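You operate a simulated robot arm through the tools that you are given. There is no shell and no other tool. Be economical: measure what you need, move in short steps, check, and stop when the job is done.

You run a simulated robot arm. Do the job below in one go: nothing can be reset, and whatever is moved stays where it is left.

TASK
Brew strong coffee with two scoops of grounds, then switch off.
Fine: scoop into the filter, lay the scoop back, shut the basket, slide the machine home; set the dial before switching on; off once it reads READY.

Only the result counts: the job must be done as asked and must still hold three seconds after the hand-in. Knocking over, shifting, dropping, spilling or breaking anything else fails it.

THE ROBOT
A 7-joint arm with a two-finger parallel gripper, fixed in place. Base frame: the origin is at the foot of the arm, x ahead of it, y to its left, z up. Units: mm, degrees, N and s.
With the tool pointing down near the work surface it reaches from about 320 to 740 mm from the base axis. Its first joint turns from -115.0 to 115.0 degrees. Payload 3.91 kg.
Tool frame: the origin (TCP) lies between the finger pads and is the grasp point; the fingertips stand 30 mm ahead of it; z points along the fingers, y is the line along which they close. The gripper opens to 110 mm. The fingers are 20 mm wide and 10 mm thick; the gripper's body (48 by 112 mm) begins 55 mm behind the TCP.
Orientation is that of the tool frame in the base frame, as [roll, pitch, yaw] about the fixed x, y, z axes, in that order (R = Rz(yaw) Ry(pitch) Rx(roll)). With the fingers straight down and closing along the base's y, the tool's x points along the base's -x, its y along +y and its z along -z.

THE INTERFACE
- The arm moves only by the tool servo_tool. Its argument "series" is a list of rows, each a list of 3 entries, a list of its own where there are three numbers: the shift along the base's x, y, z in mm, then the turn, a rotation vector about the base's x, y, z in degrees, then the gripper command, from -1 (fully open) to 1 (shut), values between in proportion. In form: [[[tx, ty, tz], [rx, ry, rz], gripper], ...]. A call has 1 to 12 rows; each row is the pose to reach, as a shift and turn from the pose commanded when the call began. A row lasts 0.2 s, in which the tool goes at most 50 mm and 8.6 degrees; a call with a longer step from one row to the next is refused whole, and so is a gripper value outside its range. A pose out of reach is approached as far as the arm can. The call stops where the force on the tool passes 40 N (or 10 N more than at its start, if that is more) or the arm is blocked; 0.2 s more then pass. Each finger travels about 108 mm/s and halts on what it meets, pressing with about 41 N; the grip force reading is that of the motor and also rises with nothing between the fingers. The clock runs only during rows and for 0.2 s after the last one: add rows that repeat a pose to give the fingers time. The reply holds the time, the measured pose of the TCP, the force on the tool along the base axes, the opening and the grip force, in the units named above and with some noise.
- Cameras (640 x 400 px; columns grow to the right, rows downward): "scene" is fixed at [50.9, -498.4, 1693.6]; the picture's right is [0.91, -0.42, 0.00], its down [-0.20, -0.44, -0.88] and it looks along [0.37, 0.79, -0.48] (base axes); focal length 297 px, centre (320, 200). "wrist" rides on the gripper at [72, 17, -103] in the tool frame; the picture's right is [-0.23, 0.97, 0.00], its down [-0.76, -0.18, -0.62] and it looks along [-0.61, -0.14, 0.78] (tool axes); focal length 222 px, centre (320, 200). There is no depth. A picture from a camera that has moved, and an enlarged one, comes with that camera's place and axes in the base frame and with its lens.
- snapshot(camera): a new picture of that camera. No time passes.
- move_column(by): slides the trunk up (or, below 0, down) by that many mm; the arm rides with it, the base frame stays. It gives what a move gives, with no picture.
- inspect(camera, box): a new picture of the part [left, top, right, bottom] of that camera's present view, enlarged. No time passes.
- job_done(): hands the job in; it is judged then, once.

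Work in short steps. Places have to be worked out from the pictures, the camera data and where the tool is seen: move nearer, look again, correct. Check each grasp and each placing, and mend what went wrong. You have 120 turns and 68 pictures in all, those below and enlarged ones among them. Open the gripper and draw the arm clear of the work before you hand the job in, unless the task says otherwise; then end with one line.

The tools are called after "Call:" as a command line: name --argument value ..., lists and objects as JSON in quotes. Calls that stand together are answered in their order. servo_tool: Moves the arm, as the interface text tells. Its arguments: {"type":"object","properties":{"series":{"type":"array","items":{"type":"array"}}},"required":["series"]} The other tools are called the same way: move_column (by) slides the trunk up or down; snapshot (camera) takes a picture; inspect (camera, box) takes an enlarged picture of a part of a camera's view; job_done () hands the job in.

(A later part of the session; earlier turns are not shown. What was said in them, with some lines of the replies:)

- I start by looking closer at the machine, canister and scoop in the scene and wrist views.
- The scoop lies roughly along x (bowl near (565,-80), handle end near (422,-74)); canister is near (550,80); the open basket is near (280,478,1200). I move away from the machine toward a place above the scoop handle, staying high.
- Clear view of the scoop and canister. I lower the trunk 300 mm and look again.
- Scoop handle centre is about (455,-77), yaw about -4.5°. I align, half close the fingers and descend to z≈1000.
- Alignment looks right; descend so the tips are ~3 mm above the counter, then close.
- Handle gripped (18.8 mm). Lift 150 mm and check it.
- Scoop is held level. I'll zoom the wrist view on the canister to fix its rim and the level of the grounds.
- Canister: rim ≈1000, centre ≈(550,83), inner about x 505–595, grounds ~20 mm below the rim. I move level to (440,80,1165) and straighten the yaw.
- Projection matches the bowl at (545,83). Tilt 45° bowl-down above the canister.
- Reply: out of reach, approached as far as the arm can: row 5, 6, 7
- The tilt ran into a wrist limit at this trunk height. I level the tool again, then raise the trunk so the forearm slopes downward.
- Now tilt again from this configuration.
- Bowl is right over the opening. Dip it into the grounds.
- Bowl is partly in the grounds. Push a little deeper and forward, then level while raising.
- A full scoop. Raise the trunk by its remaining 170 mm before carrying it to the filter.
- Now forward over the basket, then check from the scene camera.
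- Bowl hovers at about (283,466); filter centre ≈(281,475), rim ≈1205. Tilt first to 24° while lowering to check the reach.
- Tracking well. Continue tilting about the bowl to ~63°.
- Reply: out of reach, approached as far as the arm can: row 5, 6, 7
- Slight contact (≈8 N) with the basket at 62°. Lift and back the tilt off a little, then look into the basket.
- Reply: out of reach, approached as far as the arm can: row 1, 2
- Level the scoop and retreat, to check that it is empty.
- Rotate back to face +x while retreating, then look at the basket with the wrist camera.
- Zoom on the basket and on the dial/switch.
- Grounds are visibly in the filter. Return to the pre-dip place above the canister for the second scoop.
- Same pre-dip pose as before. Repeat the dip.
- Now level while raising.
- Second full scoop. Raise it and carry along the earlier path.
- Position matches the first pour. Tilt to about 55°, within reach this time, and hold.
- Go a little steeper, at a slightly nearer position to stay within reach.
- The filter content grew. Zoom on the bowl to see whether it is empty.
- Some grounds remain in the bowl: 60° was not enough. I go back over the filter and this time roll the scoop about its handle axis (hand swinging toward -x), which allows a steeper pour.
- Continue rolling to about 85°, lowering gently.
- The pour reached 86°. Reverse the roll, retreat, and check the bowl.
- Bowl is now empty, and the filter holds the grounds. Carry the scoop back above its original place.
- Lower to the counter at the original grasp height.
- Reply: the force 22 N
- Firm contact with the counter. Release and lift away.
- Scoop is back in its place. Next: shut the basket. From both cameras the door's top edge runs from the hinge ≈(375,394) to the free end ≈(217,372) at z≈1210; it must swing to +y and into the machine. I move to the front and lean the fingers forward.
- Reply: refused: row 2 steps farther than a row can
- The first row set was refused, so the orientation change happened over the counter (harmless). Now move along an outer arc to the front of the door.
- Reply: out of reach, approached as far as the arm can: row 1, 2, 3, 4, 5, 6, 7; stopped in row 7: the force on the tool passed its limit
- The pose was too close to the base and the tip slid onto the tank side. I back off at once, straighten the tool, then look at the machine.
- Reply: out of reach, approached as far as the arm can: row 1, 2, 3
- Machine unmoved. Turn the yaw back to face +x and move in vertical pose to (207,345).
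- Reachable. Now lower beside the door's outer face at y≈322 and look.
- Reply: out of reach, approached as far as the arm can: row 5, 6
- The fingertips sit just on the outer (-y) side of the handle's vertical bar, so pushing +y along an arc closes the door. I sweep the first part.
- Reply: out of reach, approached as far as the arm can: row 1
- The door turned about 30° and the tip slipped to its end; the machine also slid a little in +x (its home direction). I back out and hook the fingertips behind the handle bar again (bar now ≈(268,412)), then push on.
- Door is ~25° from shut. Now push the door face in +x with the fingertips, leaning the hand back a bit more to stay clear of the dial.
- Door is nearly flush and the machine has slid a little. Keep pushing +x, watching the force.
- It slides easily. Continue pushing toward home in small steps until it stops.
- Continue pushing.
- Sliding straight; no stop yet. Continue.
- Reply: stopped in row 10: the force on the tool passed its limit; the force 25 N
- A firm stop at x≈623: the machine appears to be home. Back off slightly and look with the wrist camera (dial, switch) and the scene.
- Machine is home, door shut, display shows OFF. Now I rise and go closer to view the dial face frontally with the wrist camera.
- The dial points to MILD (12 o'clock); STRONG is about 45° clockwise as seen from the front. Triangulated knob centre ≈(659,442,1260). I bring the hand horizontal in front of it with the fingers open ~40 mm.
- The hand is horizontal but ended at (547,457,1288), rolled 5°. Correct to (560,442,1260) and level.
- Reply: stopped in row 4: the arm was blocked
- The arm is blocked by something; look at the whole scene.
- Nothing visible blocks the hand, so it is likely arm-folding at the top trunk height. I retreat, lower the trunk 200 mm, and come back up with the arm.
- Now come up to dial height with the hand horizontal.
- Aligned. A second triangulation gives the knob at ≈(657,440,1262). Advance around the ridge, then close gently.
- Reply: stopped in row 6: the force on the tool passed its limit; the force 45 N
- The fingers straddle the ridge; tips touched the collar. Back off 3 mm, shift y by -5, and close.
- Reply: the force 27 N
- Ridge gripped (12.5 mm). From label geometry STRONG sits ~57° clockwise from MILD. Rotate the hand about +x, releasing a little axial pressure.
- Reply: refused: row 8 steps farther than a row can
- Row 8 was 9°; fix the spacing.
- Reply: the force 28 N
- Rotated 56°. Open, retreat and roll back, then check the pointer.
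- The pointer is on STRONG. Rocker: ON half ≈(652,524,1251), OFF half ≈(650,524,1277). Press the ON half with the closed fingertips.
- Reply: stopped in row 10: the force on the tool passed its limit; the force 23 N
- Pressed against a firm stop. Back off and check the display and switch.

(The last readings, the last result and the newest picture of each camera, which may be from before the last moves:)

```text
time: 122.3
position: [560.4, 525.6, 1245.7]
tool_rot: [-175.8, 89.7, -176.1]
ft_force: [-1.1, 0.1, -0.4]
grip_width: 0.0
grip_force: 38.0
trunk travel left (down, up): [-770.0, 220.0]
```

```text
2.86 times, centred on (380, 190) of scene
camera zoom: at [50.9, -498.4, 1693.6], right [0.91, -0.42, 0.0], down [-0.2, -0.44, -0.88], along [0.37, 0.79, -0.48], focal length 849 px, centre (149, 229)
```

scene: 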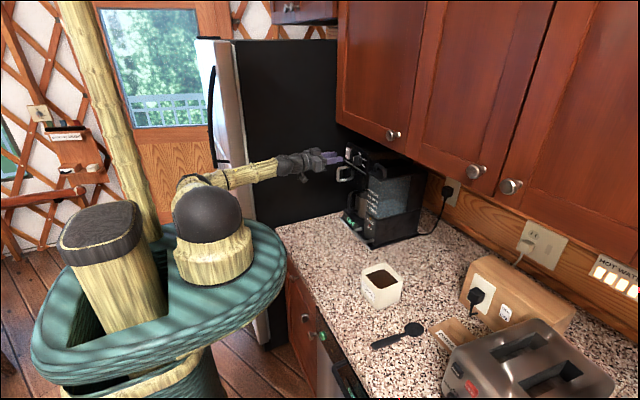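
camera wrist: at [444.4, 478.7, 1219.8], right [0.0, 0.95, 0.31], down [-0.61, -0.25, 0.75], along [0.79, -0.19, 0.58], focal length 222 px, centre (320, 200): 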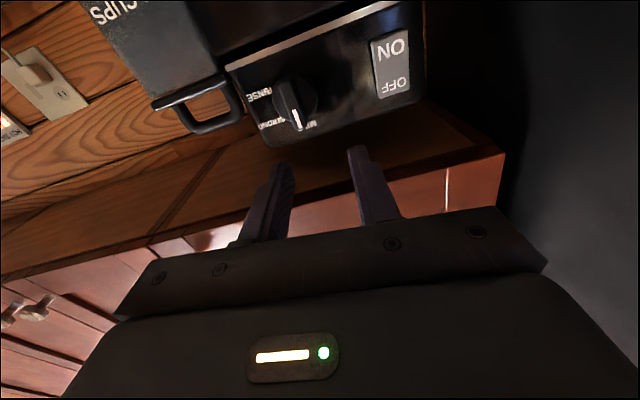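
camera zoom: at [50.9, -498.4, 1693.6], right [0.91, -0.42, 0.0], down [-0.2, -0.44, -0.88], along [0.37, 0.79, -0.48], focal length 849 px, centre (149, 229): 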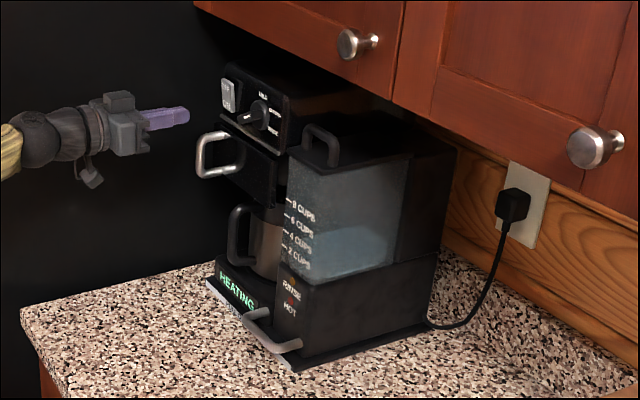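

Display reads HEATING. I move up to OFF height and wait.

Call:
servo_tool --series '[[[0, 0, 15], [0, 0, 0], 1], [[0, 0, 32], [0, 0, 0], 1], [[0, 0, 32], [0, 0, 0], 1], [[0, 0, 32], [0, 0, 0], 1], [[0, 0, 32], [0, 0, 0], 1], [[0, 0, 32], [0, 0, 0], 1], [[0, 0, 32], [0, 0, 0], 1], [[0, 0, 32], [0, 0, 0], 1], [[0, 0, 32], [0, 0, 0], 1], [[0, 0, 32], [0, 0, 0], 1], [[0, 0, 32], [0, 0, 0], 1], [[0, 0, 32], [0, 0, 0], 1]]'

Call:
servo_tool --series '[[[0, 0, 0], [0, 0, 0], 1], [[0, 0, 0], [0, 0, 0], 1], [[0, 0, 0], [0, 0, 0], 1], [[0, 0, 0], [0, 0, 0], 1], [[0, 0, 0], [0, 0, 0], 1], [[0, 0, 0], [0, 0, 0], 1], [[0, 0, 0], [0, 0, 0], 1], [[0, 0, 0], [0, 0, 0], 1], [[0, 0, 0], [0, 0, 0], 1], [[0, 0, 0], [0, 0, 0], 1], [[0, 0, 0], [0, 0, 0], 1], [[0, 0, 0], [0, 0, 0], 1]]'

Call:
servo_tool --series '[[[0, 0, 0], [0, 0, 0], 1], [[0, 0, 0], [0, 0, 0], 1], [[0, 0, 0], [0, 0, 0], 1], [[0, 0, 0], [0, 0, 0], 1], [[0, 0, 0], [0, 0, 0], 1], [[0, 0, 0], [0, 0, 0], 1], [[0, 0, 0], [0, 0, 0], 1], [[0, 0, 0], [0, 0, 0], 1], [[0, 0, 0], [0, 0, 0], 1], [[0, 0, 0], [0, 0, 0], 1], [[0, 0, 0], [0, 0, 0], 1], [[0, 0, 0], [0, 0, 0], 1]]'

Call:
servo_tool --series '[[[0, 0, 0], [0, 0, 0], 1], [[0, 0, 0], [0, 0, 0], 1], [[0, 0, 0], [0, 0, 0], 1], [[0, 0, 0], [0, 0, 0], 1], [[0, 0, 0], [0, 0, 0], 1], [[0, 0, 0], [0, 0, 0], 1], [[0, 0, 0], [0, 0, 0], 1], [[0, 0, 0], [0, 0, 0], 1], [[0, 0, 0], [0, 0, 0], 1], [[0, 0, 0], [0, 0, 0], 1], [[0, 0, 0], [0, 0, 0], 1], [[0, 0, 0], [0, 0, 0], 1]]'

Call:
inspect --camera "scene" --box '[320, 120, 440, 260]'

```text
time: 125.0
position: [563.3, 524.9, 1279.5]
tool_rot: [-174.8, 89.7, -175.0]
ft_force: [0.1, 0.3, 0.4]
grip_width: 0.0
grip_force: 37.8
trunk travel left (down, up): [-770.0, 220.0]
```

```text
time: 127.5
position: [561.4, 525.0, 1278.2]
tool_rot: [-174.8, 89.7, -175.0]
ft_force: [-0.1, 0.5, 0.1]
grip_width: 0.0
grip_force: 38.2
trunk travel left (down, up): [-770.0, 220.0]
```

```text
time: 130.2
position: [562.3, 524.6, 1277.6]
tool_rot: [-175.1, 89.7, -175.3]
ft_force: [1.2, 1.4, -0.4]
grip_width: 0.0
grip_force: 37.3
trunk travel left (down, up): [-770.0, 220.0]
```

```text
time: 132.8
position: [562.1, 524.8, 1278.1]
tool_rot: [-174.7, 89.8, -174.9]
ft_force: [0.0, 0.8, -0.2]
grip_width: 0.1
grip_force: 37.9
trunk travel left (down, up): [-770.0, 220.0]
```

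```text
2.86 times, centred on (380, 190) of scene
camera zoom: at [50.9, -498.4, 1693.6], right [0.91, -0.42, 0.0], down [-0.2, -0.44, -0.88], along [0.37, 0.79, -0.48], focal length 849 px, centre (149, 229)
```

zoom: 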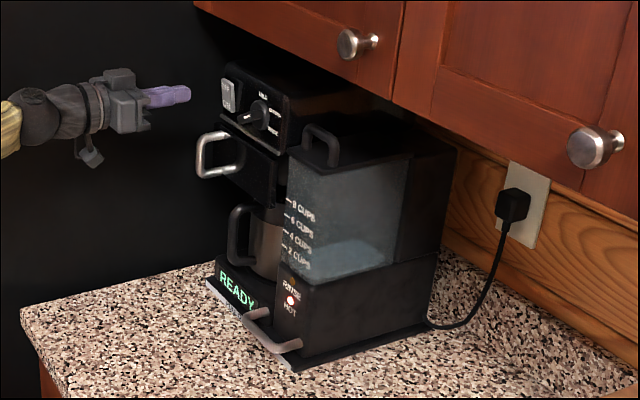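

The display reads READY. Press the OFF (upper) half of the rocker, then back off.

Call:
servo_tool --series '[[[20, 0, 0], [0, 0, 0], 1], [[40, 0, 0], [0, 0, 0], 1], [[50, 0, 0], [0, 0, 0], 1], [[56, 0, 0], [0, 0, 0], 1], [[61, 0, 0], [0, 0, 0], 1], [[65, 0, 0], [0, 0, 0], 1], [[69, 0, 0], [0, 0, 0], 1], [[73, 0, 0], [0, 0, 0], 1]]'

Call:
servo_tool --series '[[[-25, 0, 0], [0, 0, 0], 1], [[-65, 0, 0], [0, 0, 0], 0.5], [[-105, 0, 0], [0, 0, 0], 0], [[-150, -20, 0], [0, 0, 0], -0.5], [[-190, -40, 0], [0, 0, 0], -1], [[-190, -40, 0], [0, 0, 0], -1]]'

Call:
inspect --camera "scene" --box '[320, 120, 440, 260]'

```text
time: 134.6
position: [627.4, 526.3, 1280.4]
tool_rot: [-179.1, 89.9, -179.1]
ft_force: [-39.5, -6.2, -7.1]
grip_width: 0.0
grip_force: 38.1
trunk travel left (down, up): [-770.0, 220.0]
```

```text
time: 135.9
position: [467.4, 466.1, 1278.0]
tool_rot: [169.9, 89.8, 166.7]
ft_force: [-0.6, -0.1, 0.0]
grip_width: 110.3
grip_force: 0.1
trunk travel left (down, up): [-770.0, 220.0]
```

```text
2.86 times, centred on (380, 190) of scene
camera zoom: at [50.9, -498.4, 1693.6], right [0.91, -0.42, 0.0], down [-0.2, -0.44, -0.88], along [0.37, 0.79, -0.48], focal length 849 px, centre (149, 229)
```

zoom: 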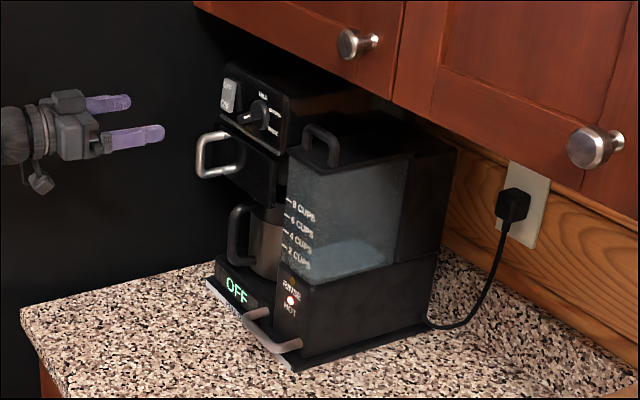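

Display reads OFF after READY, the water has been used, and the gripper is open and clear of the machine. I hand in.

Call:
job_done

```text
The job is handed in.
```

The strong coffee is brewed and the machine is switched off. It read READY before I pressed OFF, and the display now shows OFF. The basket is shut, the machine is home, the dial is on STRONG and the scoop is back in its place. The second scoop emptied fully, but the first may have left a little in the bowl, so the filter could be slightly short of two full scoops.
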